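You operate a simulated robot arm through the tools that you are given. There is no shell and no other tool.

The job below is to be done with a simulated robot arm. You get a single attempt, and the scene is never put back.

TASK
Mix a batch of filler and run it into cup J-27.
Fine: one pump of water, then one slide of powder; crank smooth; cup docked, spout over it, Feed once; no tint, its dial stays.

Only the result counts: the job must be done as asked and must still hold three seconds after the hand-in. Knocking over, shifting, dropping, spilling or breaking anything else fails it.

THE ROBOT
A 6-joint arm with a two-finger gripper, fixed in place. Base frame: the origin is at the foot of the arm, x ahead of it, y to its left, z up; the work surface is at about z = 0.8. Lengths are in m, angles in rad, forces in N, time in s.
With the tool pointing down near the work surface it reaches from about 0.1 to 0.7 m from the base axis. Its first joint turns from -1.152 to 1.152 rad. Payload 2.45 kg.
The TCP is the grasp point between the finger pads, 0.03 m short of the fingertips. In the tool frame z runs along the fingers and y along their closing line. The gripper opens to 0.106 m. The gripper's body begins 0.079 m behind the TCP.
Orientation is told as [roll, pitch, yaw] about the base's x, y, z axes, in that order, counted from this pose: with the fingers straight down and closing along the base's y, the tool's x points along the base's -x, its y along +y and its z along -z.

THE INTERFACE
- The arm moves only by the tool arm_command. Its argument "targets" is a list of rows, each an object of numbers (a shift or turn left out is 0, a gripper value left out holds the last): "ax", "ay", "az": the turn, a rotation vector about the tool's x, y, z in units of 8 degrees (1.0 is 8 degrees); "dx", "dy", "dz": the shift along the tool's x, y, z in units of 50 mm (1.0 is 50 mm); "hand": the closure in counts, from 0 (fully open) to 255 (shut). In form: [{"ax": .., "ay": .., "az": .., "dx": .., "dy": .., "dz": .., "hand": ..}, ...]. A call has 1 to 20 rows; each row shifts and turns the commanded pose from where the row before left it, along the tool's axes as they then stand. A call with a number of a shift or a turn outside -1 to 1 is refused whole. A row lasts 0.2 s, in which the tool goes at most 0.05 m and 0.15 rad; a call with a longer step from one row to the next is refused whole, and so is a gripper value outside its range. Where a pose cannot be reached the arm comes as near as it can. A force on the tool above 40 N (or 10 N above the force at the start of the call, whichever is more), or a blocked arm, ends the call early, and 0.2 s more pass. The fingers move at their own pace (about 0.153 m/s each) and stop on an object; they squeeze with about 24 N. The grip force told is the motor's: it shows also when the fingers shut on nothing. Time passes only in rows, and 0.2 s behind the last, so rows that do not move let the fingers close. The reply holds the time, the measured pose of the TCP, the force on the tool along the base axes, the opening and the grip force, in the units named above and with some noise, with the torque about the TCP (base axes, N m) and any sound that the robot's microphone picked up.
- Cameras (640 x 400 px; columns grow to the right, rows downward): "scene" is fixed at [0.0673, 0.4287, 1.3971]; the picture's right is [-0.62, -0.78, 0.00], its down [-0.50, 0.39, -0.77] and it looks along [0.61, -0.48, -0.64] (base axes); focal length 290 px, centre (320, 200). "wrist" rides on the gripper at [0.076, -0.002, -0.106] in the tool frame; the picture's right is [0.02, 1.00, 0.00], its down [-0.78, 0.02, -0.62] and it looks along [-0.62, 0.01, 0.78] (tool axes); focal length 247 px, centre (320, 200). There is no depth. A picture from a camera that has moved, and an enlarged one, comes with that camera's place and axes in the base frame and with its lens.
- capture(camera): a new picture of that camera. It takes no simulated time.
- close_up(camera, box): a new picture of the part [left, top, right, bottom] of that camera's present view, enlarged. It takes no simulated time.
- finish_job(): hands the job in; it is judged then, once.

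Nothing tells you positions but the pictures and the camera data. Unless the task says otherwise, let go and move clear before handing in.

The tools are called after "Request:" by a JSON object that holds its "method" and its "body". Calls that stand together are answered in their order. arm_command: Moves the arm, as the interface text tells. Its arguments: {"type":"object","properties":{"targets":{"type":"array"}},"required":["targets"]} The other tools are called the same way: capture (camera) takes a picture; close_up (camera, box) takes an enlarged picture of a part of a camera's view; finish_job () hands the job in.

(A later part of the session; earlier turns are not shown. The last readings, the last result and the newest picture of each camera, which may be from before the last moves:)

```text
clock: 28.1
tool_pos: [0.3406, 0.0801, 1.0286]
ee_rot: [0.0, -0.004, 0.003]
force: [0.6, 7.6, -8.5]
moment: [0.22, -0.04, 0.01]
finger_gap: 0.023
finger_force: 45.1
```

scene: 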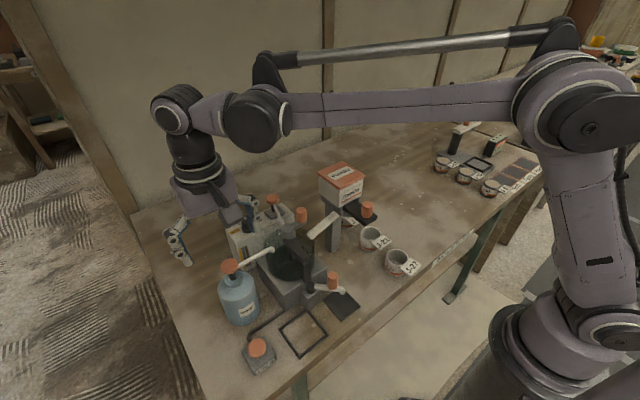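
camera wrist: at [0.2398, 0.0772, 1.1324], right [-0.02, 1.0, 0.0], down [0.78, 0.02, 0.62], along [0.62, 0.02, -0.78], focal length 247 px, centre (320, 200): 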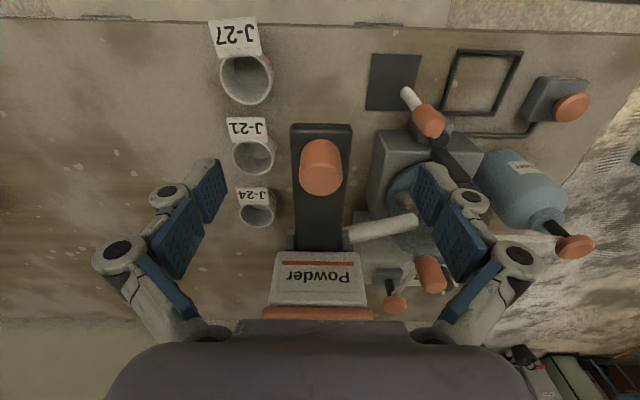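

Request:
{"method": "arm_command", "body": {"targets": [{"dx": -0.08, "dz": 0.006}, {"dx": -0.08}, {"dx": -0.06}]}}

Request:
{"method": "close_up", "body": {"camera": "scene", "box": [250, 150, 410, 270]}}

```text
clock: 28.9
tool_pos: [0.351, 0.0799, 1.0281]
ee_rot: [0.002, -0.004, 0.001]
force: [-0.2, 11.3, -15.0]
moment: [0.3, -0.04, -0.06]
finger_gap: 0.023
finger_force: 45.1
```

```text
3.33 times, centred on (330, 210) of scene
camera zoom: at [0.0674, 0.4291, 1.397], right [-0.62, -0.78, 0.0], down [-0.5, 0.39, -0.77], along [0.61, -0.48, -0.64], focal length 967 px, centre (287, 167)
```

zoom: 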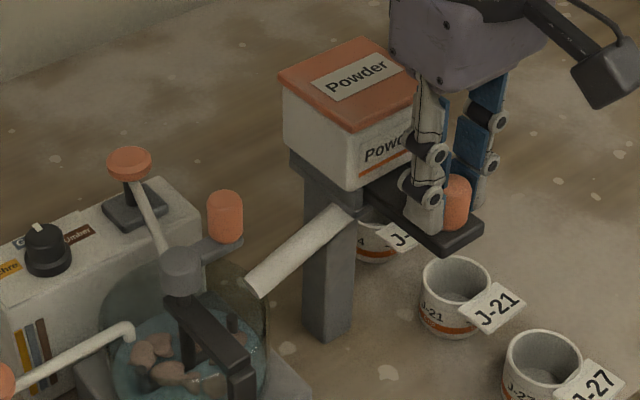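

Request:
{"method": "arm_command", "body": {"targets": [{"dx": -0.05, "dz": 0.006}, {"dx": -0.05}]}}

```text
clock: 29.5
tool_pos: [0.3563, 0.0796, 1.0287]
ee_rot: [0.003, -0.003, 0.001]
force: [-1.2, 12.9, -9.4]
moment: [0.3, -0.16, -0.08]
finger_gap: 0.0228
finger_force: 44.8
```

The slide is back at its starting place. I release and rise clear.

Request:
{"method": "arm_command", "body": {"targets": [{"hand": 0}, {"hand": 0}, {"hand": 0}, {"dz": -0.5}, {"dz": -0.8}, {"dz": -0.8}]}}

Request:
{"method": "close_up", "body": {"camera": "scene", "box": [230, 150, 410, 290]}}

Request:
{"method": "capture", "body": {"camera": "wrist"}}

```text
clock: 30.9
tool_pos: [0.3562, 0.0797, 1.134]
ee_rot: [0.002, -0.004, 0.0]
force: [0.2, -0.6, 0.3]
moment: [-0.03, 0.02, 0.02]
finger_gap: 0.106
finger_force: 0.0
```

```text
2.86 times, centred on (320, 220) of scene
camera zoom: at [0.0672, 0.4287, 1.3971], right [-0.62, -0.78, 0.0], down [-0.5, 0.39, -0.77], along [0.61, -0.48, -0.64], focal length 829 px, centre (320, 143)
```

zoom: 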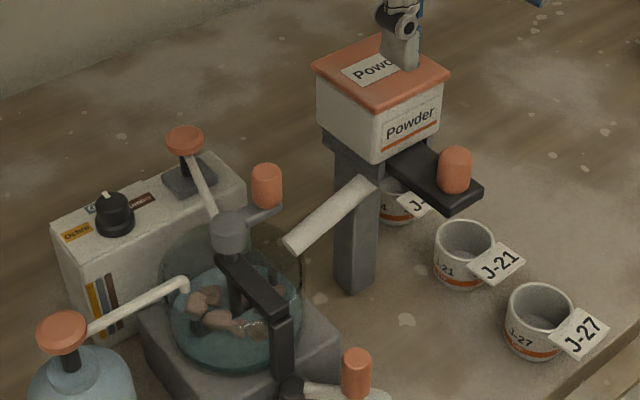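

```text
taken
camera wrist: at [0.2805, 0.0767, 1.2404], right [-0.02, 1.0, 0.0], down [0.78, 0.02, 0.62], along [0.62, 0.02, -0.78], focal length 247 px, centre (320, 200)
```

wrist: 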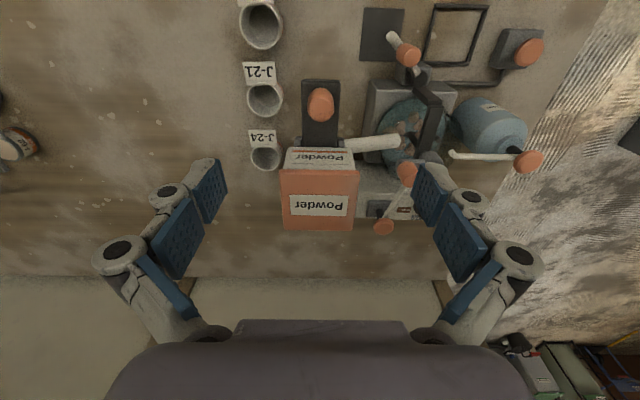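

Powder dose is unchanged and the slide is home. Next is the crank; I move above its handle, around (0.437, 0.184), to check it.

Request:
{"method": "arm_command", "body": {"targets": [{"dx": -0.54, "dy": 0.7}, {"dx": -0.54, "dy": 0.7}, {"dx": -0.54, "dy": 0.69}, {"dz": 0.3}, {}]}}

Request:
{"method": "capture", "body": {"camera": "wrist"}}

Request:
{"method": "close_up", "body": {"camera": "wrist", "box": [230, 60, 430, 185]}}

Request:
{"method": "close_up", "body": {"camera": "scene", "box": [230, 170, 350, 270]}}

```text
clock: 32.1
tool_pos: [0.437, 0.1844, 1.1206]
ee_rot: [0.0, -0.003, 0.002]
force: [-0.5, 1.1, -0.2]
moment: [0.03, -0.03, 0.01]
finger_gap: 0.1057
finger_force: 0.1
```

```text
taken
camera wrist: at [0.3606, 0.1814, 1.2266], right [-0.02, 1.0, 0.0], down [0.78, 0.02, 0.62], along [0.62, 0.02, -0.78], focal length 247 px, centre (320, 200)
```

wrist: 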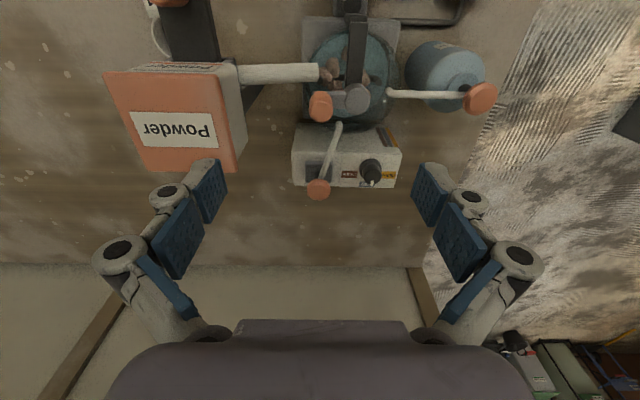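

```text
3.20 times, centred on (330, 122) of wrist
camera zoom: at [0.3606, 0.1814, 1.2266], right [-0.02, 1.0, 0.0], down [0.78, 0.02, 0.62], along [0.62, 0.02, -0.78], focal length 790 px, centre (288, 448)
```

zoom: 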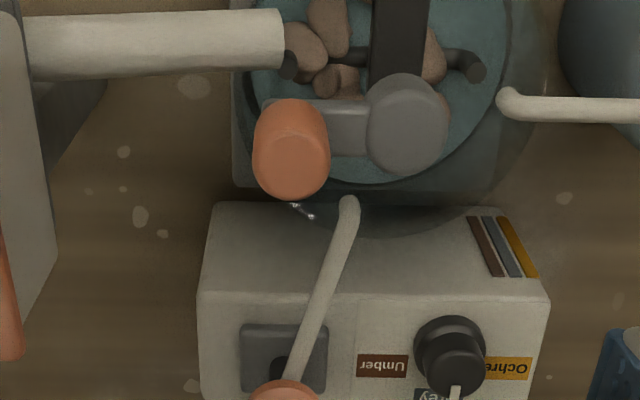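

```text
4.00 times, centred on (290, 220) of scene
camera zoom: at [0.0673, 0.4287, 1.3971], right [-0.62, -0.78, 0.0], down [-0.5, 0.39, -0.77], along [0.61, -0.48, -0.64], focal length 1160 px, centre (440, 120)
```

zoom: 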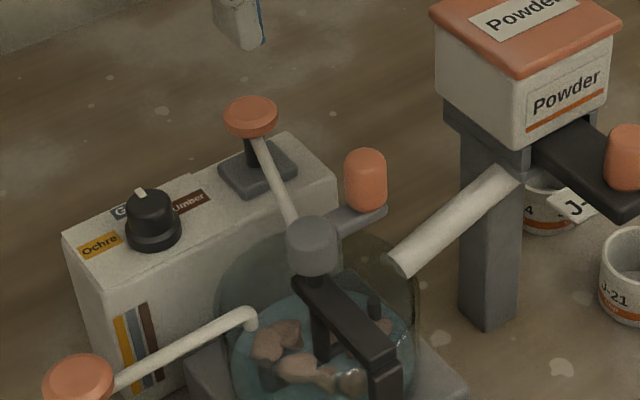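

The crank handle top is at about (0.434, 0.186, 1.01) and the hub axis at about (0.433, 0.2205), so the crank radius is about 35 mm. I will close the fingers, come down beside the handle with the tips above the hub, and push the handle around in circles.

Request:
{"method": "arm_command", "body": {"targets": [{"dx": 0.66, "dy": 0.19, "hand": 255}, {"hand": 255}, {"hand": 255}, {"dz": 0.7}, {"dz": 0.7}, {"dz": 0.6}, {}]}}

Request:
{"method": "capture", "body": {"camera": "wrist"}}

Request:
{"method": "close_up", "body": {"camera": "scene", "box": [230, 170, 350, 270]}}

```text
clock: 33.7
tool_pos: [0.4055, 0.1934, 1.0184]
ee_rot: [0.0, -0.002, 0.002]
force: [0.2, -1.2, 0.4]
moment: [0.0, 0.02, 0.02]
finger_gap: 0.0
finger_force: 24.0
```

```text
taken
camera wrist: at [0.3279, 0.1921, 1.1255], right [-0.02, 1.0, 0.0], down [0.78, 0.02, 0.62], along [0.62, 0.02, -0.78], focal length 247 px, centre (320, 200)
```

wrist: 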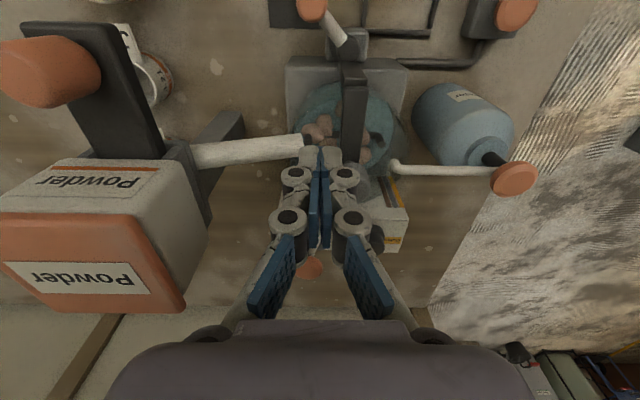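

```text
4.00 times, centred on (290, 220) of scene
camera zoom: at [0.0672, 0.4287, 1.3971], right [-0.62, -0.78, 0.0], down [-0.5, 0.39, -0.77], along [0.61, -0.48, -0.64], focal length 1160 px, centre (440, 120)
```

zoom: 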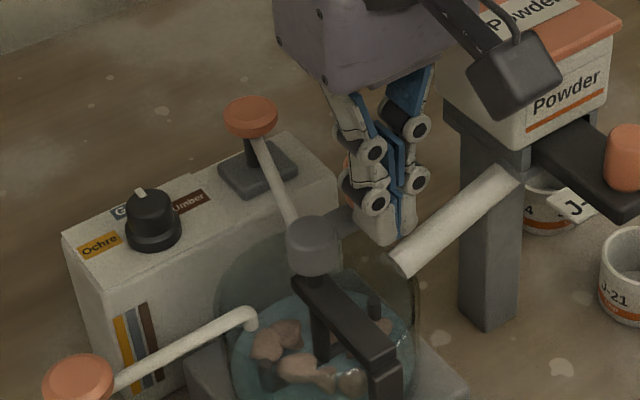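

The closed fingers are beside the handle on the robot side, above the hub level. I start pushing it counter-clockwise, first a quarter turn to check.

Request:
{"method": "arm_command", "body": {"targets": [{"dx": -0.056, "dy": 0.048}, {"dx": -0.2272, "dy": -0.1518}, {"dx": -0.2678, "dy": -0.0532}, {"dx": -0.2678, "dy": 0.0532}, {"dx": -0.2272, "dy": 0.1518}]}}

Request:
{"method": "close_up", "body": {"camera": "scene", "box": [230, 170, 350, 270]}}

Request:
{"method": "capture", "body": {"camera": "wrist"}}

```text
clock: 34.9
tool_pos: [0.4564, 0.1965, 1.0184]
ee_rot: [0.002, -0.004, 0.002]
force: [0.5, -0.3, 0.0]
moment: [0.01, 0.01, 0.0]
finger_gap: 0.0
finger_force: 28.8
```

```text
4.00 times, centred on (290, 220) of scene
camera zoom: at [0.0673, 0.4287, 1.3971], right [-0.62, -0.78, 0.0], down [-0.5, 0.39, -0.77], along [0.61, -0.48, -0.64], focal length 1160 px, centre (440, 120)
```

zoom: 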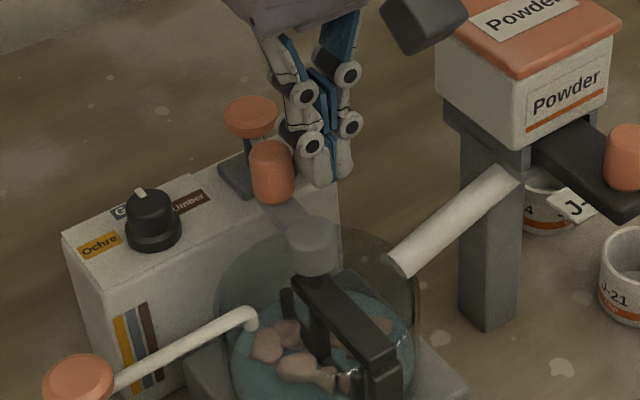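

```text
taken
camera wrist: at [0.3804, 0.194, 1.1264], right [-0.02, 1.0, 0.0], down [0.78, 0.02, 0.62], along [0.62, 0.02, -0.78], focal length 247 px, centre (320, 200)
```

wrist: 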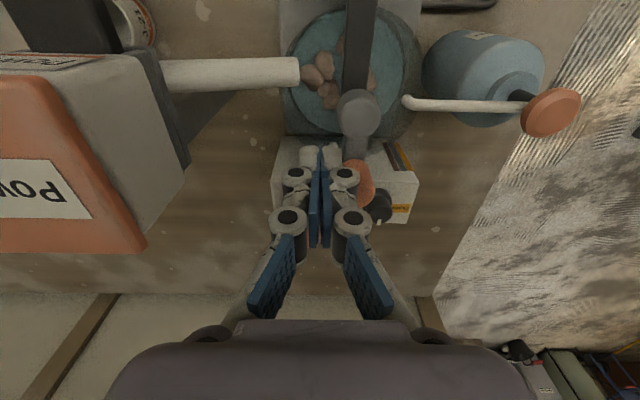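

The crank turns easily. I continue the circle for over one full turn.

Request:
{"method": "arm_command", "body": {"targets": [{"dx": -0.1518, "dy": 0.2272}, {"dx": -0.0532, "dy": 0.2678}, {"dx": 0.0532, "dy": 0.2678}, {"dx": 0.1518, "dy": 0.2272}, {"dx": 0.2272, "dy": 0.1518}, {"dx": 0.2678, "dy": 0.0532}, {"dx": 0.2678, "dy": -0.0532}, {"dx": 0.2272, "dy": -0.1518}, {"dx": 0.1518, "dy": -0.2272}, {"dx": 0.0532, "dy": -0.2678}, {"dx": -0.0532, "dy": -0.2678}, {"dx": -0.1518, "dy": -0.2272}, {"dx": -0.2272, "dy": -0.1518}, {"dx": -0.2678, "dy": -0.0532}, {"dx": -0.2678, "dy": 0.0532}, {"dx": -0.2272, "dy": 0.1518}]}}

Request:
{"method": "close_up", "body": {"camera": "scene", "box": [230, 170, 350, 270]}}

Request:
{"method": "close_up", "body": {"camera": "wrist", "box": [260, 0, 440, 140]}}

```text
clock: 38.3
tool_pos: [0.4572, 0.1959, 1.0185]
ee_rot: [0.001, -0.004, 0.001]
force: [0.3, 0.4, 0.5]
moment: [-0.05, 0.0, -0.03]
finger_gap: 0.0001
finger_force: 28.0
```

```text
4.00 times, centred on (290, 220) of scene
camera zoom: at [0.0673, 0.4287, 1.3971], right [-0.62, -0.78, 0.0], down [-0.5, 0.39, -0.77], along [0.61, -0.48, -0.64], focal length 1160 px, centre (440, 120)
```

zoom: 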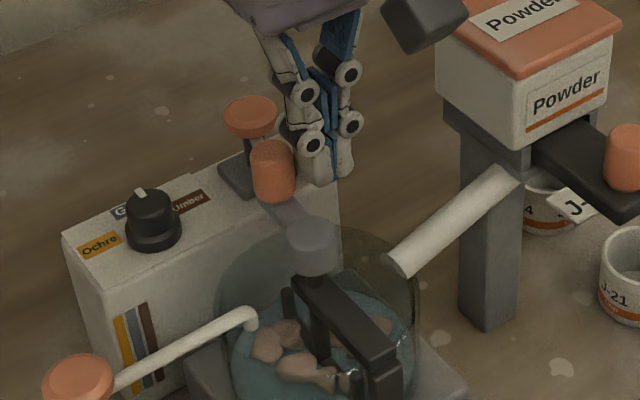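

```text
2.86 times, centred on (350, 70) of wrist
camera zoom: at [0.3809, 0.1933, 1.1263], right [-0.02, 1.0, 0.0], down [0.78, 0.02, 0.62], along [0.62, 0.02, -0.78], focal length 706 px, centre (234, 571)
```

zoom: 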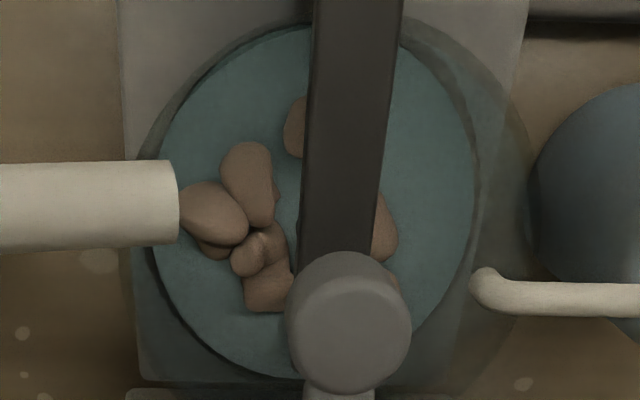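

One turn done; the lumps are still there. I crank two more turns.

Request:
{"method": "arm_command", "body": {"targets": [{"dx": -0.1964, "dy": 0.3854}, {"dx": 0.0676, "dy": 0.4274}, {"dx": 0.306, "dy": 0.306}, {"dx": 0.4274, "dy": 0.0676}, {"dx": 0.3854, "dy": -0.1964}, {"dx": 0.1964, "dy": -0.3854}, {"dx": -0.0676, "dy": -0.4274}, {"dx": -0.306, "dy": -0.306}, {"dx": -0.4274, "dy": -0.0676}, {"dx": -0.3854, "dy": 0.1964}, {"dx": -0.1964, "dy": 0.3854}, {"dx": 0.0676, "dy": 0.4274}, {"dx": 0.306, "dy": 0.306}, {"dx": 0.4274, "dy": 0.0676}, {"dx": 0.3854, "dy": -0.1964}, {"dx": 0.1964, "dy": -0.3854}, {"dx": -0.0676, "dy": -0.4274}, {"dx": -0.306, "dy": -0.306}, {"dx": -0.4274, "dy": -0.0676}, {"dx": -0.3854, "dy": 0.1964}]}}

Request:
{"method": "close_up", "body": {"camera": "scene", "box": [230, 170, 350, 270]}}

Request:
{"method": "close_up", "body": {"camera": "wrist", "box": [260, 0, 440, 140]}}

```text
clock: 42.5
tool_pos: [0.4576, 0.1954, 1.0195]
ee_rot: [0.002, -0.003, 0.001]
force: [0.1, 0.0, -1.1]
moment: [-0.01, 0.01, 0.01]
finger_gap: 0.0
finger_force: 28.6
```

```text
4.00 times, centred on (290, 220) of scene
camera zoom: at [0.0673, 0.4287, 1.3971], right [-0.62, -0.78, 0.0], down [-0.5, 0.39, -0.77], along [0.61, -0.48, -0.64], focal length 1160 px, centre (440, 120)
```

zoom: 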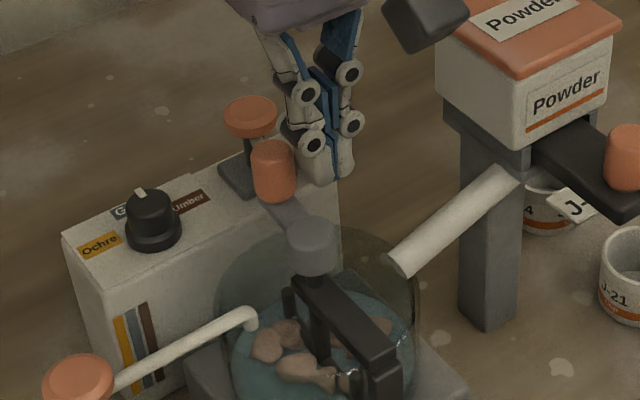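

```text
2.86 times, centred on (350, 70) of wrist
camera zoom: at [0.3805, 0.1931, 1.1267], right [-0.02, 1.0, 0.0], down [0.78, 0.02, 0.62], along [0.62, 0.02, -0.78], focal length 706 px, centre (234, 571)
```

zoom: 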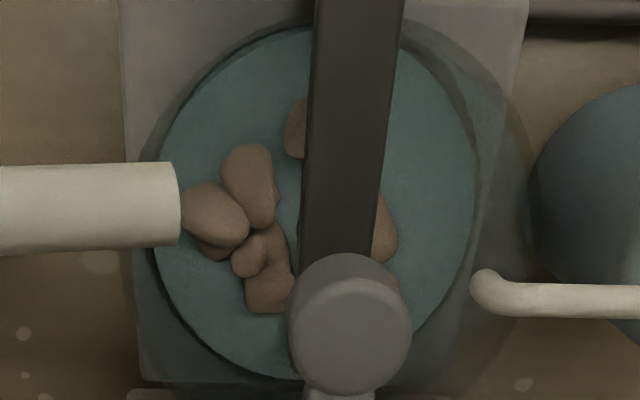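

The lumps look the same so far; I check at half a turn that the handle really travels with the fingers.

Request:
{"method": "arm_command", "body": {"targets": [{"dx": -0.1964, "dy": 0.3854}, {"dx": 0.0676, "dy": 0.4274}, {"dx": 0.306, "dy": 0.306}, {"dx": 0.4274, "dy": 0.0676}, {"dx": 0.3854, "dy": -0.1964}]}}

Request:
{"method": "close_up", "body": {"camera": "scene", "box": [230, 170, 350, 270]}}

Request:
{"method": "capture", "body": {"camera": "wrist"}}

```text
clock: 43.7
tool_pos: [0.4063, 0.2453, 1.0183]
ee_rot: [0.003, -0.004, 0.002]
force: [-0.6, 0.1, -0.8]
moment: [-0.04, 0.0, 0.0]
finger_gap: 0.0
finger_force: 28.5
```

```text
4.00 times, centred on (290, 220) of scene
camera zoom: at [0.0673, 0.4287, 1.3971], right [-0.62, -0.78, 0.0], down [-0.5, 0.39, -0.77], along [0.61, -0.48, -0.64], focal length 1160 px, centre (440, 120)
```

zoom: 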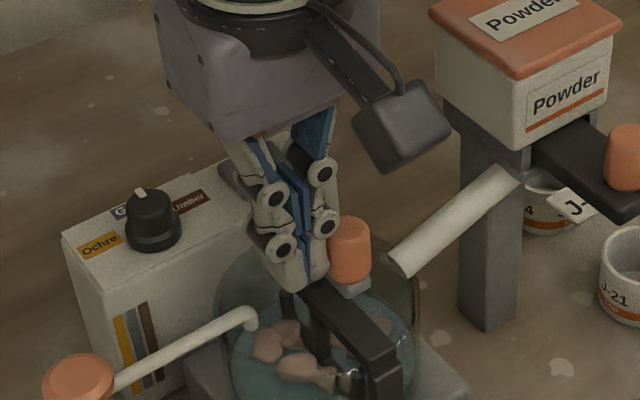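

```text
taken
camera wrist: at [0.3299, 0.2431, 1.1258], right [-0.02, 1.0, 0.0], down [0.78, 0.02, 0.62], along [0.62, 0.02, -0.78], focal length 247 px, centre (320, 200)
```

wrist: 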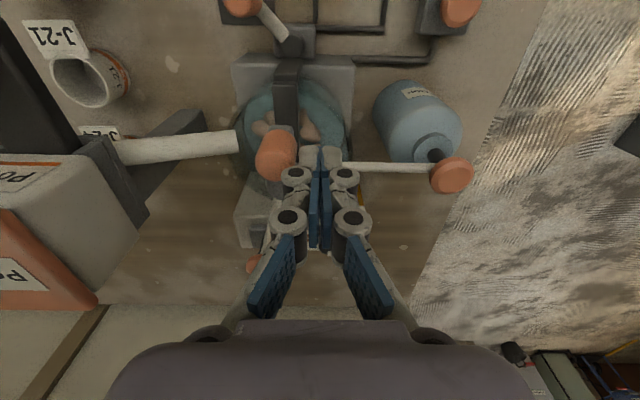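

The handle does travel around with the fingers. I keep cranking and watch the bowl.

Request:
{"method": "arm_command", "body": {"targets": [{"dx": 0.1964, "dy": -0.3854}, {"dx": -0.0676, "dy": -0.4274}, {"dx": -0.306, "dy": -0.306}, {"dx": -0.4274, "dy": -0.0676}, {"dx": -0.3854, "dy": 0.1964}, {"dx": -0.1964, "dy": 0.3854}, {"dx": 0.0676, "dy": 0.4274}, {"dx": 0.306, "dy": 0.306}, {"dx": 0.4274, "dy": 0.0676}, {"dx": 0.3854, "dy": -0.1964}, {"dx": 0.1964, "dy": -0.3854}, {"dx": -0.0676, "dy": -0.4274}, {"dx": -0.306, "dy": -0.306}, {"dx": -0.4274, "dy": -0.0676}, {"dx": -0.3854, "dy": 0.1964}]}}

Request:
{"method": "close_up", "body": {"camera": "scene", "box": [230, 170, 350, 270]}}

Request:
{"method": "close_up", "body": {"camera": "wrist", "box": [260, 0, 440, 140]}}

```text
clock: 46.9
tool_pos: [0.4574, 0.1958, 1.0188]
ee_rot: [0.001, -0.002, 0.001]
force: [0.3, -1.1, -1.0]
moment: [0.03, 0.0, -0.03]
finger_gap: 0.0002
finger_force: 28.9
```

```text
4.00 times, centred on (290, 220) of scene
camera zoom: at [0.0673, 0.4287, 1.3971], right [-0.62, -0.78, 0.0], down [-0.5, 0.39, -0.77], along [0.61, -0.48, -0.64], focal length 1160 px, centre (440, 120)
```

zoom: 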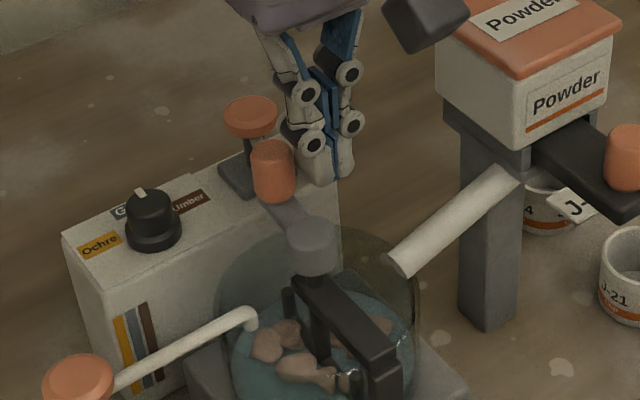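

```text
2.86 times, centred on (350, 70) of wrist
camera zoom: at [0.3802, 0.1932, 1.1269], right [-0.02, 1.0, 0.0], down [0.78, 0.02, 0.62], along [0.62, 0.02, -0.78], focal length 706 px, centre (234, 571)
```

zoom: 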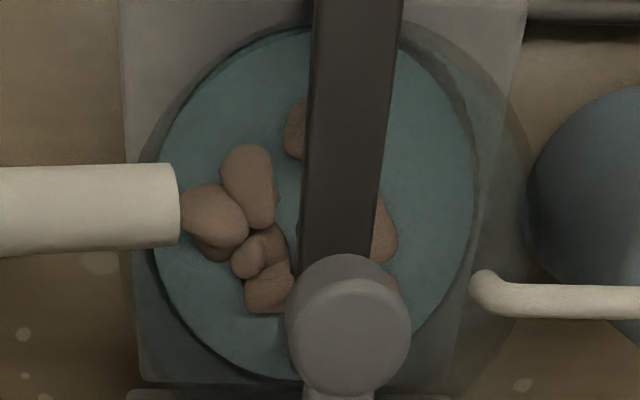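

No visible change after five turns; I continue with two more and compare.

Request:
{"method": "arm_command", "body": {"targets": [{"dx": -0.1964, "dy": 0.3854}, {"dx": 0.0676, "dy": 0.4274}, {"dx": 0.306, "dy": 0.306}, {"dx": 0.4274, "dy": 0.0676}, {"dx": 0.3854, "dy": -0.1964}, {"dx": 0.1964, "dy": -0.3854}, {"dx": -0.0676, "dy": -0.4274}, {"dx": -0.306, "dy": -0.306}, {"dx": -0.4274, "dy": -0.0676}, {"dx": -0.3854, "dy": 0.1964}, {"dx": -0.1964, "dy": 0.3854}, {"dx": 0.0676, "dy": 0.4274}, {"dx": 0.306, "dy": 0.306}, {"dx": 0.4274, "dy": 0.0676}, {"dx": 0.3854, "dy": -0.1964}, {"dx": 0.1964, "dy": -0.3854}, {"dx": -0.0676, "dy": -0.4274}, {"dx": -0.306, "dy": -0.306}, {"dx": -0.4274, "dy": -0.0676}, {"dx": -0.3854, "dy": 0.1964}]}}

Request:
{"method": "close_up", "body": {"camera": "scene", "box": [230, 170, 350, 270]}}

Request:
{"method": "close_up", "body": {"camera": "wrist", "box": [260, 0, 440, 140]}}

```text
clock: 51.1
tool_pos: [0.4576, 0.195, 1.0186]
ee_rot: [0.001, -0.004, 0.002]
force: [0.1, 1.0, -0.3]
moment: [0.02, -0.01, -0.04]
finger_gap: 0.0
finger_force: 28.7
```

```text
4.00 times, centred on (290, 220) of scene
camera zoom: at [0.0673, 0.4287, 1.3971], right [-0.62, -0.78, 0.0], down [-0.5, 0.39, -0.77], along [0.61, -0.48, -0.64], focal length 1160 px, centre (440, 120)
```

zoom: 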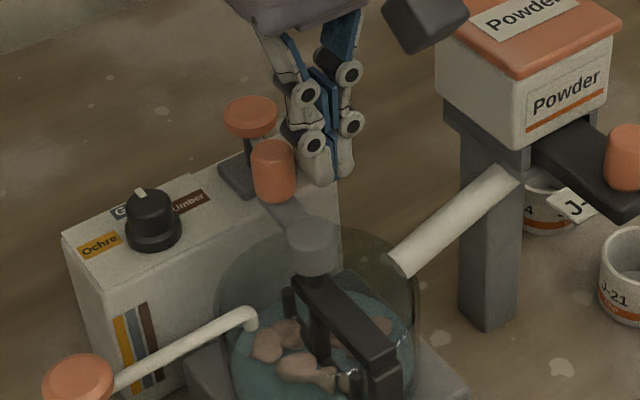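

```text
2.86 times, centred on (350, 70) of wrist
camera zoom: at [0.3809, 0.1929, 1.126], right [-0.02, 1.0, 0.0], down [0.78, 0.02, 0.62], along [0.62, 0.02, -0.78], focal length 706 px, centre (234, 571)
```

zoom: 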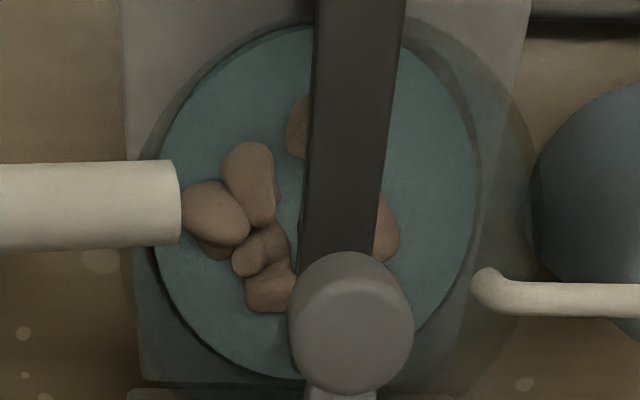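

Request:
{"method": "arm_command", "body": {"targets": [{"dx": -0.1964, "dy": 0.3854}, {"dx": 0.0676, "dy": 0.4274}, {"dx": 0.306, "dy": 0.306}, {"dx": 0.4274, "dy": 0.0676}, {"dx": 0.3854, "dy": -0.1964}, {"dx": 0.1964, "dy": -0.3854}, {"dx": -0.0676, "dy": -0.4274}, {"dx": -0.306, "dy": -0.306}, {"dx": -0.4274, "dy": -0.0676}, {"dx": -0.3854, "dy": 0.1964}, {"dx": -0.1964, "dy": 0.3854}, {"dx": 0.0676, "dy": 0.4274}, {"dx": 0.306, "dy": 0.306}, {"dx": 0.4274, "dy": 0.0676}, {"dx": 0.3854, "dy": -0.1964}, {"dx": 0.1964, "dy": -0.3854}, {"dx": -0.0676, "dy": -0.4274}, {"dx": -0.306, "dy": -0.306}, {"dx": -0.4274, "dy": -0.0676}, {"dx": -0.3854, "dy": 0.1964}]}}

Request:
{"method": "close_up", "body": {"camera": "wrist", "box": [260, 0, 440, 140]}}

Request:
{"method": "close_up", "body": {"camera": "scene", "box": [260, 220, 340, 280]}}

```text
clock: 55.3
tool_pos: [0.4566, 0.1969, 1.0197]
ee_rot: [0.002, -0.004, 0.0]
force: [-0.3, 1.0, 0.3]
moment: [0.0, 0.02, -0.01]
finger_gap: 0.0
finger_force: 28.8
```

```text
2.86 times, centred on (350, 70) of wrist
camera zoom: at [0.3803, 0.194, 1.1271], right [-0.02, 1.0, 0.0], down [0.78, 0.02, 0.62], along [0.62, 0.02, -0.78], focal length 706 px, centre (234, 571)
```

zoom: 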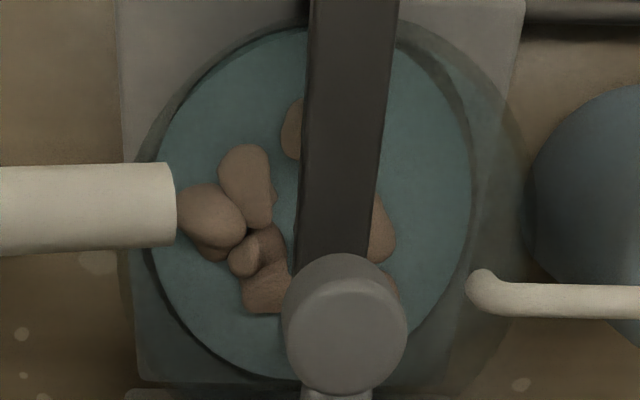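

```text
6.67 times, centred on (300, 250) of scene
camera zoom: at [0.0673, 0.4287, 1.3971], right [-0.62, -0.78, 0.0], down [-0.5, 0.39, -0.77], along [0.61, -0.48, -0.64], focal length 1934 px, centre (453, -133)
```

zoom: 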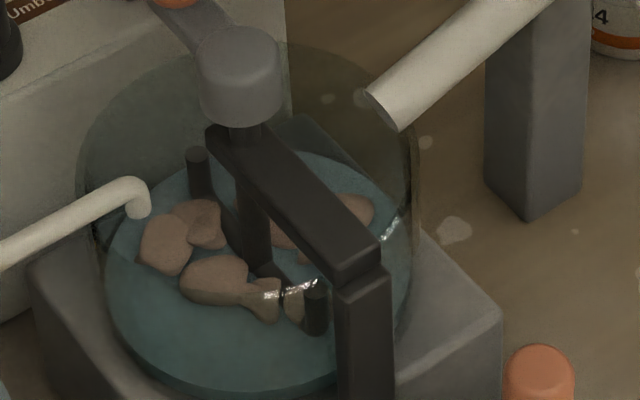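

Nine counter-clockwise turns left the lumps whole, so the crank may only mix the other way. I try two turns clockwise.

Request:
{"method": "arm_command", "body": {"targets": [{"dx": 0.3854, "dy": -0.1964}, {"dx": 0.4274, "dy": 0.0676}, {"dx": 0.306, "dy": 0.306}, {"dx": 0.0676, "dy": 0.4274}, {"dx": -0.1964, "dy": 0.3854}, {"dx": -0.3854, "dy": 0.1964}, {"dx": -0.4274, "dy": -0.0676}, {"dx": -0.306, "dy": -0.306}, {"dx": -0.0676, "dy": -0.4274}, {"dx": 0.1964, "dy": -0.3854}, {"dx": 0.3854, "dy": -0.1964}, {"dx": 0.4274, "dy": 0.0676}, {"dx": 0.306, "dy": 0.306}, {"dx": 0.0676, "dy": 0.4274}, {"dx": -0.1964, "dy": 0.3854}, {"dx": -0.3854, "dy": 0.1964}, {"dx": -0.4274, "dy": -0.0676}, {"dx": -0.306, "dy": -0.306}, {"dx": -0.0676, "dy": -0.4274}, {"dx": 0.1964, "dy": -0.3854}]}}

Request:
{"method": "close_up", "body": {"camera": "scene", "box": [250, 200, 350, 280]}}

Request:
{"method": "capture", "body": {"camera": "wrist"}}

```text
clock: 59.5
tool_pos: [0.4579, 0.1954, 1.0197]
ee_rot: [0.002, -0.003, 0.0]
force: [-0.7, 0.8, 0.7]
moment: [0.01, 0.03, 0.01]
finger_gap: 0.0
finger_force: 28.3
```

```text
5.00 times, centred on (300, 240) of scene
camera zoom: at [0.0673, 0.4287, 1.3971], right [-0.62, -0.78, 0.0], down [-0.5, 0.39, -0.77], along [0.61, -0.48, -0.64], focal length 1450 px, centre (420, 0)
```

zoom: 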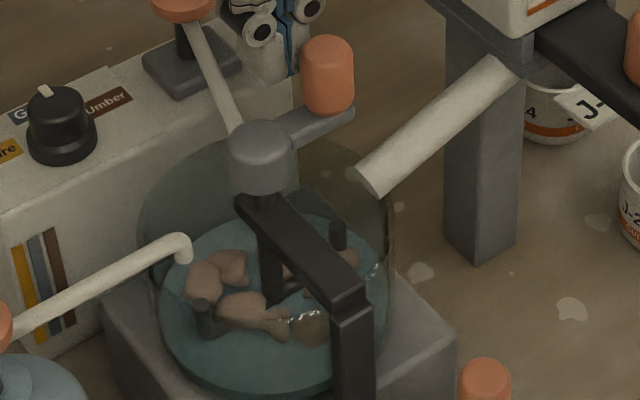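

```text
taken
camera wrist: at [0.3802, 0.1934, 1.1266], right [-0.02, 1.0, 0.0], down [0.78, 0.02, 0.62], along [0.62, 0.02, -0.78], focal length 247 px, centre (320, 200)
```

wrist: 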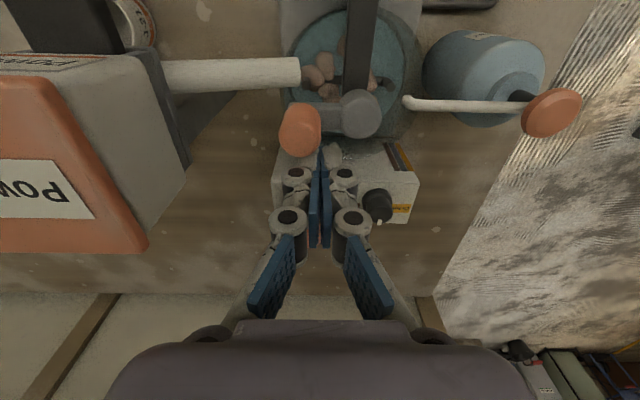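

The crank follows clockwise too. I continue clockwise and compare the mix.

Request:
{"method": "arm_command", "body": {"targets": [{"dx": 0.3854, "dy": -0.1964}, {"dx": 0.4274, "dy": 0.0676}, {"dx": 0.306, "dy": 0.306}, {"dx": 0.0676, "dy": 0.4274}, {"dx": -0.1964, "dy": 0.3854}, {"dx": -0.3854, "dy": 0.1964}, {"dx": -0.4274, "dy": -0.0676}, {"dx": -0.306, "dy": -0.306}, {"dx": -0.0676, "dy": -0.4274}, {"dx": 0.1964, "dy": -0.3854}, {"dx": 0.3854, "dy": -0.1964}, {"dx": 0.4274, "dy": 0.0676}, {"dx": 0.306, "dy": 0.306}, {"dx": 0.0676, "dy": 0.4274}, {"dx": -0.1964, "dy": 0.3854}, {"dx": -0.3854, "dy": 0.1964}, {"dx": -0.4274, "dy": -0.0676}, {"dx": -0.306, "dy": -0.306}, {"dx": -0.0676, "dy": -0.4274}, {"dx": 0.1964, "dy": -0.3854}]}}

Request:
{"method": "close_up", "body": {"camera": "scene", "box": [260, 220, 340, 280]}}

Request:
{"method": "close_up", "body": {"camera": "wrist", "box": [260, 0, 440, 140]}}

```text
clock: 63.7
tool_pos: [0.4578, 0.196, 1.0189]
ee_rot: [0.002, -0.005, 0.002]
force: [0.1, -0.4, 0.1]
moment: [0.02, 0.01, 0.0]
finger_gap: 0.0
finger_force: 28.7
```

```text
6.67 times, centred on (300, 250) of scene
camera zoom: at [0.0673, 0.4287, 1.3971], right [-0.62, -0.78, 0.0], down [-0.5, 0.39, -0.77], along [0.61, -0.48, -0.64], focal length 1934 px, centre (453, -133)
```

zoom: 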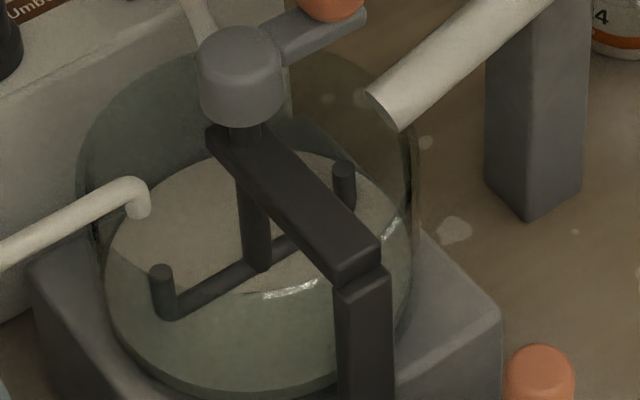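

```text
2.86 times, centred on (350, 70) of wrist
camera zoom: at [0.3801, 0.1931, 1.1264], right [-0.02, 1.0, 0.0], down [0.78, 0.02, 0.62], along [0.62, 0.02, -0.78], focal length 706 px, centre (234, 571)
```

zoom: 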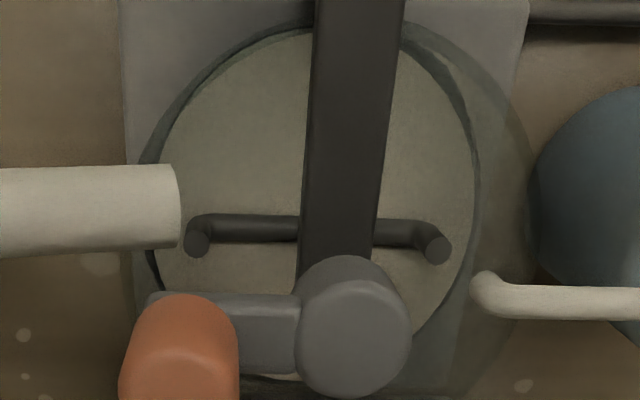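

The mix is smooth now, with no lumps left. I stop cranking, lift clear, and go above cup J-27 to look at it.

Request:
{"method": "arm_command", "body": {"targets": [{"dz": -0.8}, {"dz": -0.8}, {"dz": -0.6, "hand": 0}, {"dx": 0.51, "dy": -0.67}, {"dx": 0.51, "dy": -0.67}, {"dx": 0.51, "dy": -0.67}, {"dx": 0.51, "dy": -0.67}, {"dx": 0.51, "dy": -0.67}, {"dx": 0.51, "dy": -0.67}, {"dz": 0.8}, {"dz": 0.8}, {}]}}

Request:
{"method": "capture", "body": {"camera": "wrist"}}

Request:
{"method": "close_up", "body": {"camera": "wrist", "box": [220, 60, 420, 185]}}

Request:
{"method": "close_up", "body": {"camera": "scene", "box": [340, 190, 460, 290]}}

```text
clock: 66.3
tool_pos: [0.3049, -0.0047, 1.0489]
ee_rot: [0.003, -0.003, 0.002]
force: [-0.3, -1.0, 0.4]
moment: [0.01, -0.03, -0.01]
finger_gap: 0.1059
finger_force: 0.0
```

```text
taken
camera wrist: at [0.2283, -0.0072, 1.1563], right [-0.02, 1.0, 0.0], down [0.78, 0.02, 0.62], along [0.62, 0.02, -0.78], focal length 247 px, centre (320, 200)
```

wrist: 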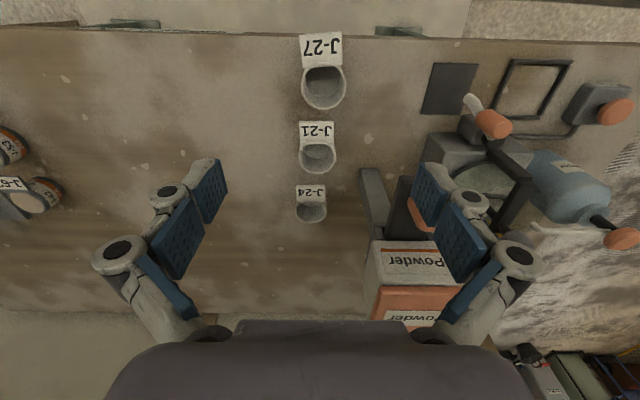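

```text
3.20 times, centred on (320, 122) of wrist
camera zoom: at [0.2283, -0.0072, 1.1563], right [-0.02, 1.0, 0.0], down [0.78, 0.02, 0.62], along [0.62, 0.02, -0.78], focal length 790 px, centre (320, 448)
```

zoom: 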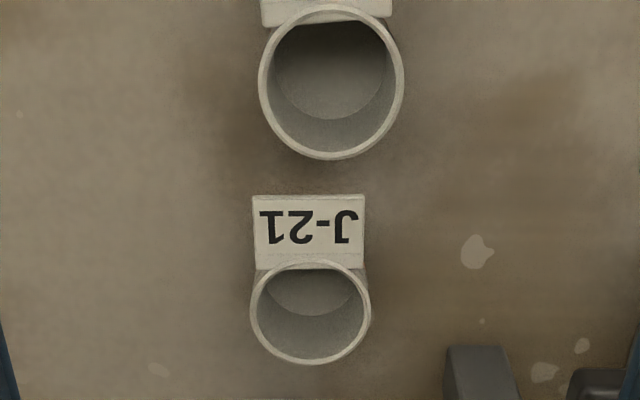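

```text
4.00 times, centred on (400, 240) of scene
camera zoom: at [0.0672, 0.4287, 1.3971], right [-0.62, -0.78, 0.0], down [-0.5, 0.39, -0.77], along [0.61, -0.48, -0.64], focal length 1160 px, centre (0, 40)
```

zoom: 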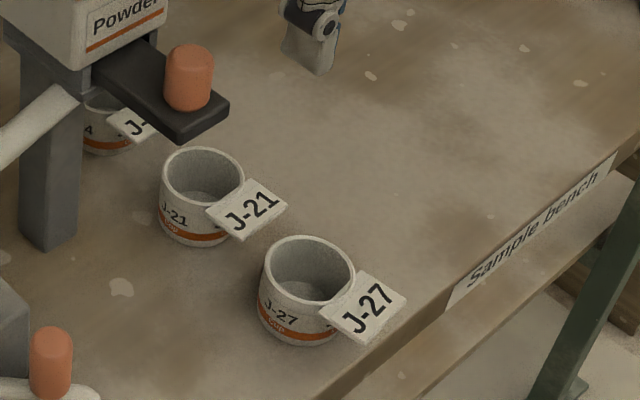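

J-27 sits at about (0.3034, −0.0025) with its tag pointing straight toward the robot, so fingers closing along y will miss the tag. I descend partway and check the alignment.

Request:
{"method": "arm_command", "body": {"targets": [{"dx": 0.03, "dy": 0.044}, {"dz": 0.8}, {"dz": 0.8}, {"dz": 0.8}, {"dz": 0.3}, {}]}}

Request:
{"method": "capture", "body": {"camera": "wrist"}}

Request:
{"method": "close_up", "body": {"camera": "scene", "box": [330, 170, 450, 290]}}

```text
clock: 67.7
tool_pos: [0.3015, -0.0031, 0.9144]
ee_rot: [0.003, -0.003, 0.002]
force: [0.4, 0.0, 0.2]
moment: [-0.01, 0.0, 0.01]
finger_gap: 0.1059
finger_force: 0.1
```

```text
taken
camera wrist: at [0.2258, -0.0051, 1.0207], right [-0.02, 1.0, 0.0], down [0.78, 0.02, 0.62], along [0.62, 0.02, -0.78], focal length 247 px, centre (320, 200)
```

wrist: 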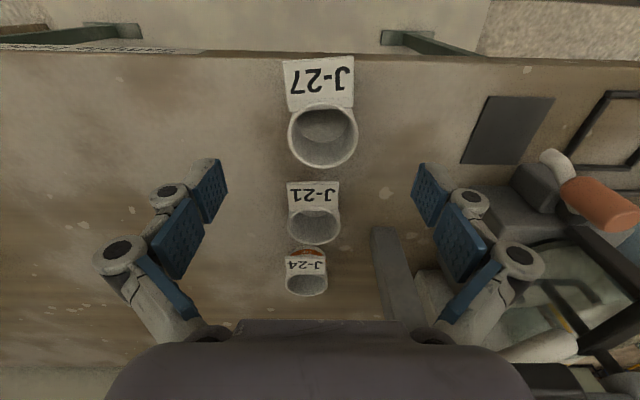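

```text
3.33 times, centred on (390, 230) of scene
camera zoom: at [0.0672, 0.4287, 1.3971], right [-0.62, -0.78, 0.0], down [-0.5, 0.39, -0.77], along [0.61, -0.48, -0.64], focal length 967 px, centre (87, 100)
```

zoom: 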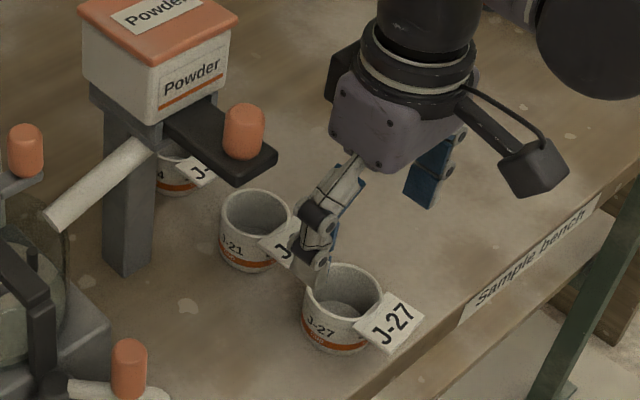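

The cup is nearly centred; I correct by 3 mm, descend to grip height and close.

Request:
{"method": "arm_command", "body": {"targets": [{"dx": -0.05, "dy": 0.024}, {"dz": 0.6}, {"dz": 0.5}, {"dz": 0.25}, {}]}}

Request:
{"method": "capture", "body": {"camera": "wrist"}}

Request:
{"method": "close_up", "body": {"camera": "scene", "box": [330, 190, 450, 290]}}

```text
clock: 68.9
tool_pos: [0.3049, -0.0023, 0.8448]
ee_rot: [0.001, -0.003, 0.003]
force: [0.5, 0.7, -0.3]
moment: [-0.01, 0.0, 0.01]
finger_gap: 0.1058
finger_force: 0.1
```

```text
taken
camera wrist: at [0.2281, -0.004, 0.9521], right [-0.02, 1.0, 0.0], down [0.78, 0.02, 0.62], along [0.62, 0.02, -0.78], focal length 247 px, centre (320, 200)
```

wrist: 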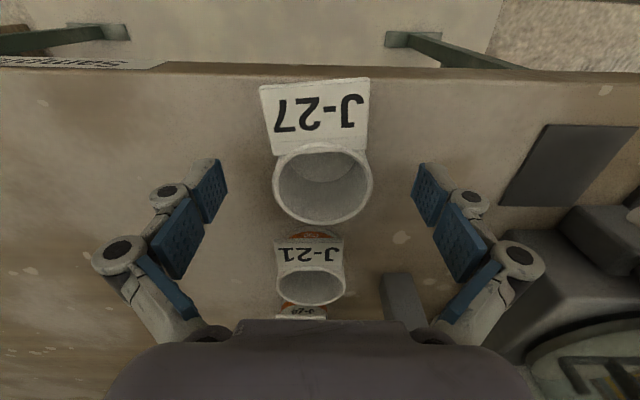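

```text
4.00 times, centred on (390, 240) of scene
camera zoom: at [0.0672, 0.4287, 1.3971], right [-0.62, -0.78, 0.0], down [-0.5, 0.39, -0.77], along [0.61, -0.48, -0.64], focal length 1160 px, centre (40, 40)
```

zoom: 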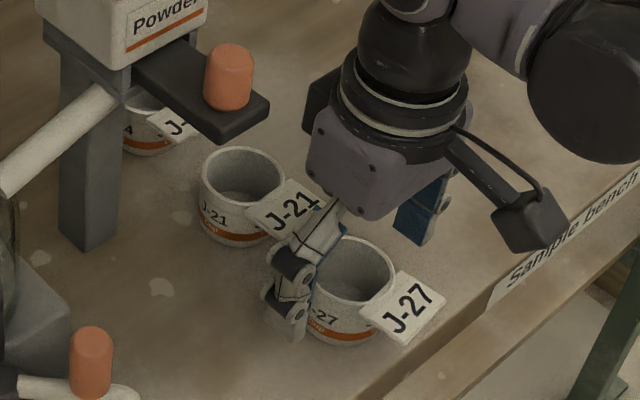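

The cup is centred between the fingers. I close on it.

Request:
{"method": "arm_command", "body": {"targets": [{"hand": 170}, {"hand": 170}, {"hand": 170}, {"hand": 170}]}}

Request:
{"method": "capture", "body": {"camera": "wrist"}}

Request:
{"method": "close_up", "body": {"camera": "scene", "box": [330, 190, 450, 290]}}

```text
clock: 69.9
tool_pos: [0.3046, -0.0019, 0.8445]
ee_rot: [0.002, -0.002, 0.002]
force: [0.7, 2.7, 7.2]
moment: [0.08, -0.07, -0.03]
finger_gap: 0.0497
finger_force: 23.8
```

```text
taken
camera wrist: at [0.2281, -0.004, 0.9524], right [-0.02, 1.0, 0.0], down [0.78, 0.02, 0.62], along [0.62, 0.02, -0.78], focal length 247 px, centre (320, 200)
```

wrist: 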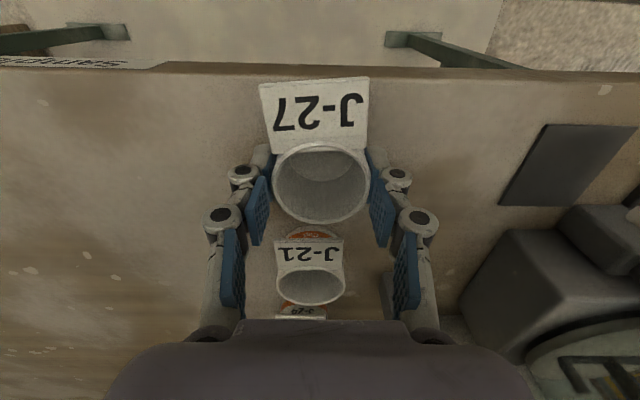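

```text
4.00 times, centred on (390, 240) of scene
camera zoom: at [0.0672, 0.4287, 1.3971], right [-0.62, -0.78, 0.0], down [-0.5, 0.39, -0.77], along [0.61, -0.48, -0.64], focal length 1160 px, centre (40, 40)
```

zoom: 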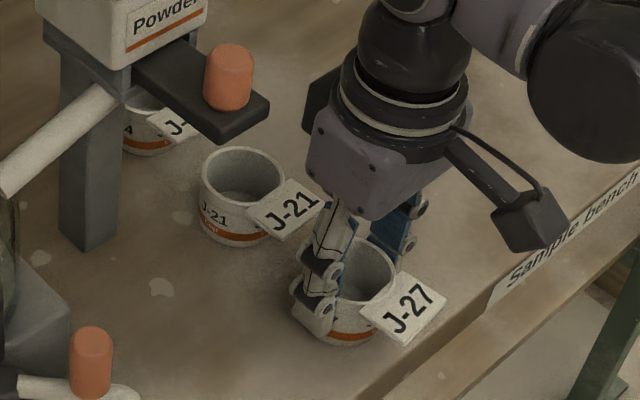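

The cup is held (gap 0.0497). I lift it straight up, then back away from the other fixtures before carrying it across.

Request:
{"method": "arm_command", "body": {"targets": [{"dz": -0.2}, {"dz": -0.4}, {"dz": -0.4}, {"dz": -0.3}, {"dx": 0.56}, {"dx": 0.56}, {"dx": 0.57}, {}]}}

Request:
{"method": "capture", "body": {"camera": "scene"}}

Request:
{"method": "capture", "body": {"camera": "wrist"}}

```text
clock: 71.7
tool_pos: [0.2198, -0.0015, 0.9113]
ee_rot: [0.002, -0.005, 0.002]
force: [0.7, -0.2, -0.6]
moment: [0.01, 0.01, 0.02]
finger_gap: 0.05
finger_force: 24.2
```

```text
taken
```

scene: 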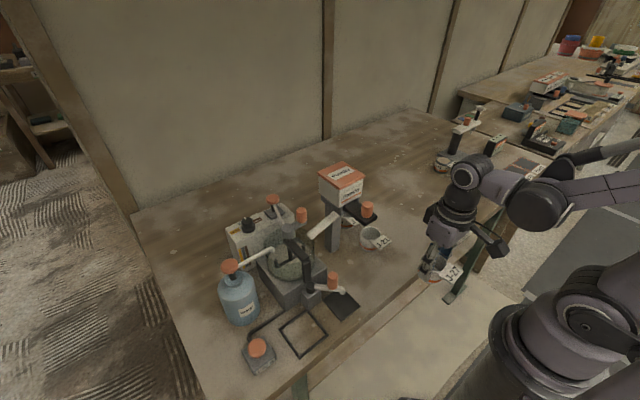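

```text
taken
camera wrist: at [0.1434, -0.0037, 1.0182], right [-0.02, 1.0, 0.0], down [0.78, 0.02, 0.62], along [0.62, 0.02, -0.78], focal length 247 px, centre (320, 200)
```

wrist: 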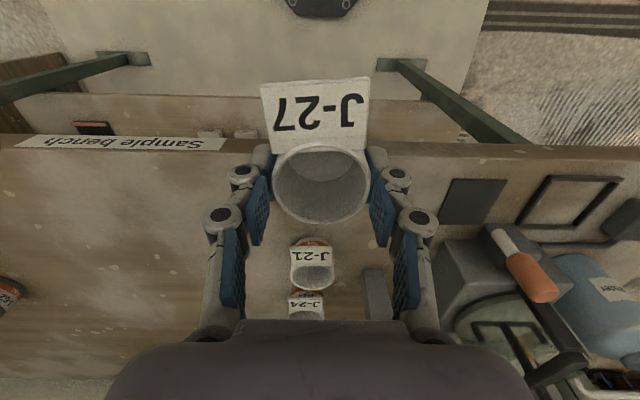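

The cup is held upright. I carry it across at x = 0.22 and then forward over the dock at about (0.3137, 0.2745).

Request:
{"method": "arm_command", "body": {"targets": [{"dy": 0.6}, {"dy": 0.7}, {"dy": 0.7}, {"dy": 0.7}, {"dy": 0.7}, {"dy": 0.7}, {"dy": 0.7}, {"dy": 0.72}, {"dx": -0.6}, {"dx": -0.6}, {"dx": -0.67}, {}]}}

Request:
{"method": "capture", "body": {"camera": "scene"}}

Request:
{"method": "close_up", "body": {"camera": "scene", "box": [240, 260, 360, 360]}}

Request:
{"method": "capture", "body": {"camera": "wrist"}}

```text
clock: 74.3
tool_pos: [0.3154, 0.275, 0.9113]
ee_rot: [0.001, -0.005, 0.002]
force: [1.0, -0.2, -0.4]
moment: [0.0, -0.02, 0.02]
finger_gap: 0.05
finger_force: 24.2
```

```text
taken
```

scene: 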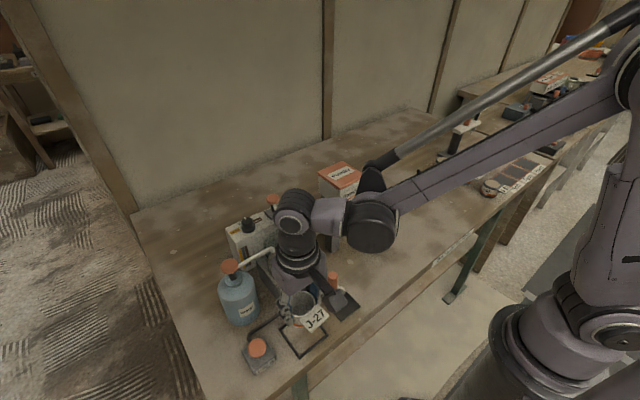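

```text
4.00 times, centred on (300, 310) of scene
camera zoom: at [0.0673, 0.4287, 1.3971], right [-0.62, -0.78, 0.0], down [-0.5, 0.39, -0.77], along [0.61, -0.48, -0.64], focal length 1160 px, centre (400, -240)
```

zoom: 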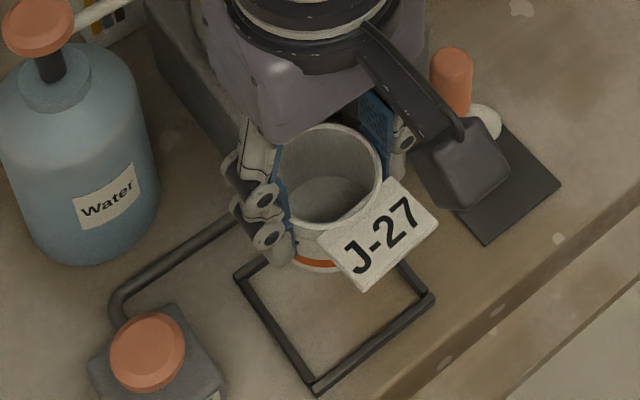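

```text
taken
camera wrist: at [0.2386, 0.2715, 1.0189], right [-0.02, 1.0, 0.0], down [0.78, 0.02, 0.62], along [0.62, 0.02, -0.78], focal length 247 px, centre (320, 200)
```

wrist: 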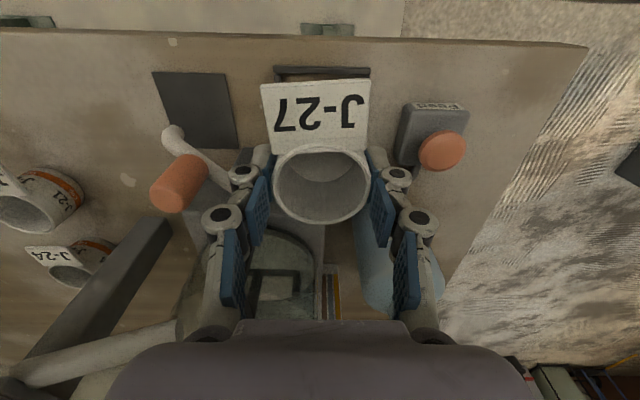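

The cup is centred over the dock frame. I lower it toward the table.

Request:
{"method": "arm_command", "body": {"targets": [{"dz": 0.4}, {"dz": 0.4}, {"dz": 0.3}, {"dz": 0.1}, {}]}}

Request:
{"method": "close_up", "body": {"camera": "scene", "box": [240, 260, 360, 360]}}

Request:
{"method": "capture", "body": {"camera": "wrist"}}

```text
clock: 75.5
tool_pos: [0.3134, 0.2749, 0.8511]
ee_rot: [0.001, -0.004, 0.001]
force: [-0.8, 1.0, -0.1]
moment: [-0.01, -0.04, -0.01]
finger_gap: 0.05
finger_force: 24.7
```

```text
4.00 times, centred on (300, 310) of scene
camera zoom: at [0.0673, 0.4287, 1.3971], right [-0.62, -0.78, 0.0], down [-0.5, 0.39, -0.77], along [0.61, -0.48, -0.64], focal length 1160 px, centre (400, -240)
```

zoom: 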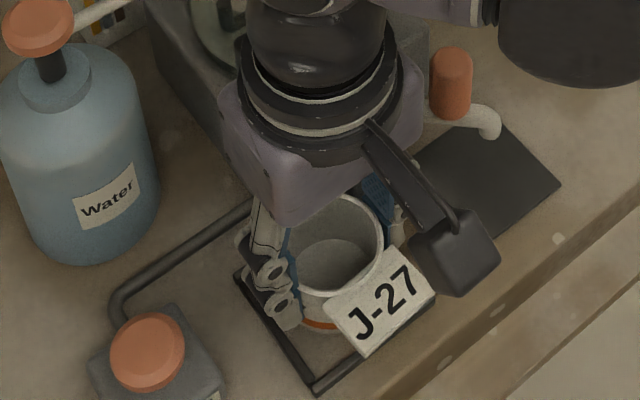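

```text
taken
camera wrist: at [0.2378, 0.2718, 0.9584], right [-0.02, 1.0, 0.0], down [0.78, 0.02, 0.62], along [0.62, 0.02, -0.78], focal length 247 px, centre (320, 200)
```

wrist: 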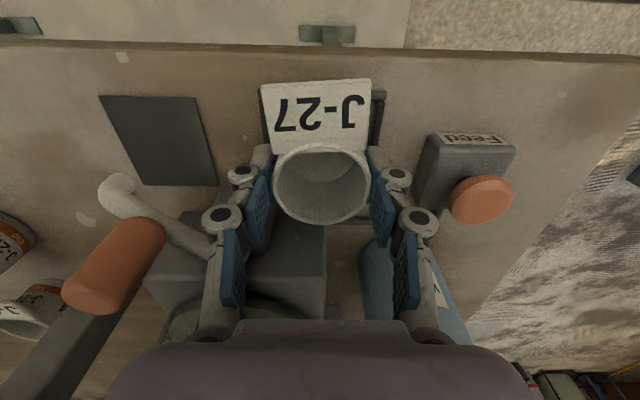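

The cup is inside the frame outline, about 6 mm above the table. I lower it the rest of the way slowly.

Request:
{"method": "arm_command", "body": {"targets": [{"dz": 0.05}, {"dz": 0.05}, {"dz": 0.03}, {}]}}

```text
clock: 76.5
tool_pos: [0.3133, 0.2737, 0.8457]
ee_rot: [0.002, -0.004, 0.002]
force: [-0.4, 0.5, 7.3]
moment: [-0.02, -0.06, 0.0]
finger_gap: 0.0499
finger_force: 23.5
```

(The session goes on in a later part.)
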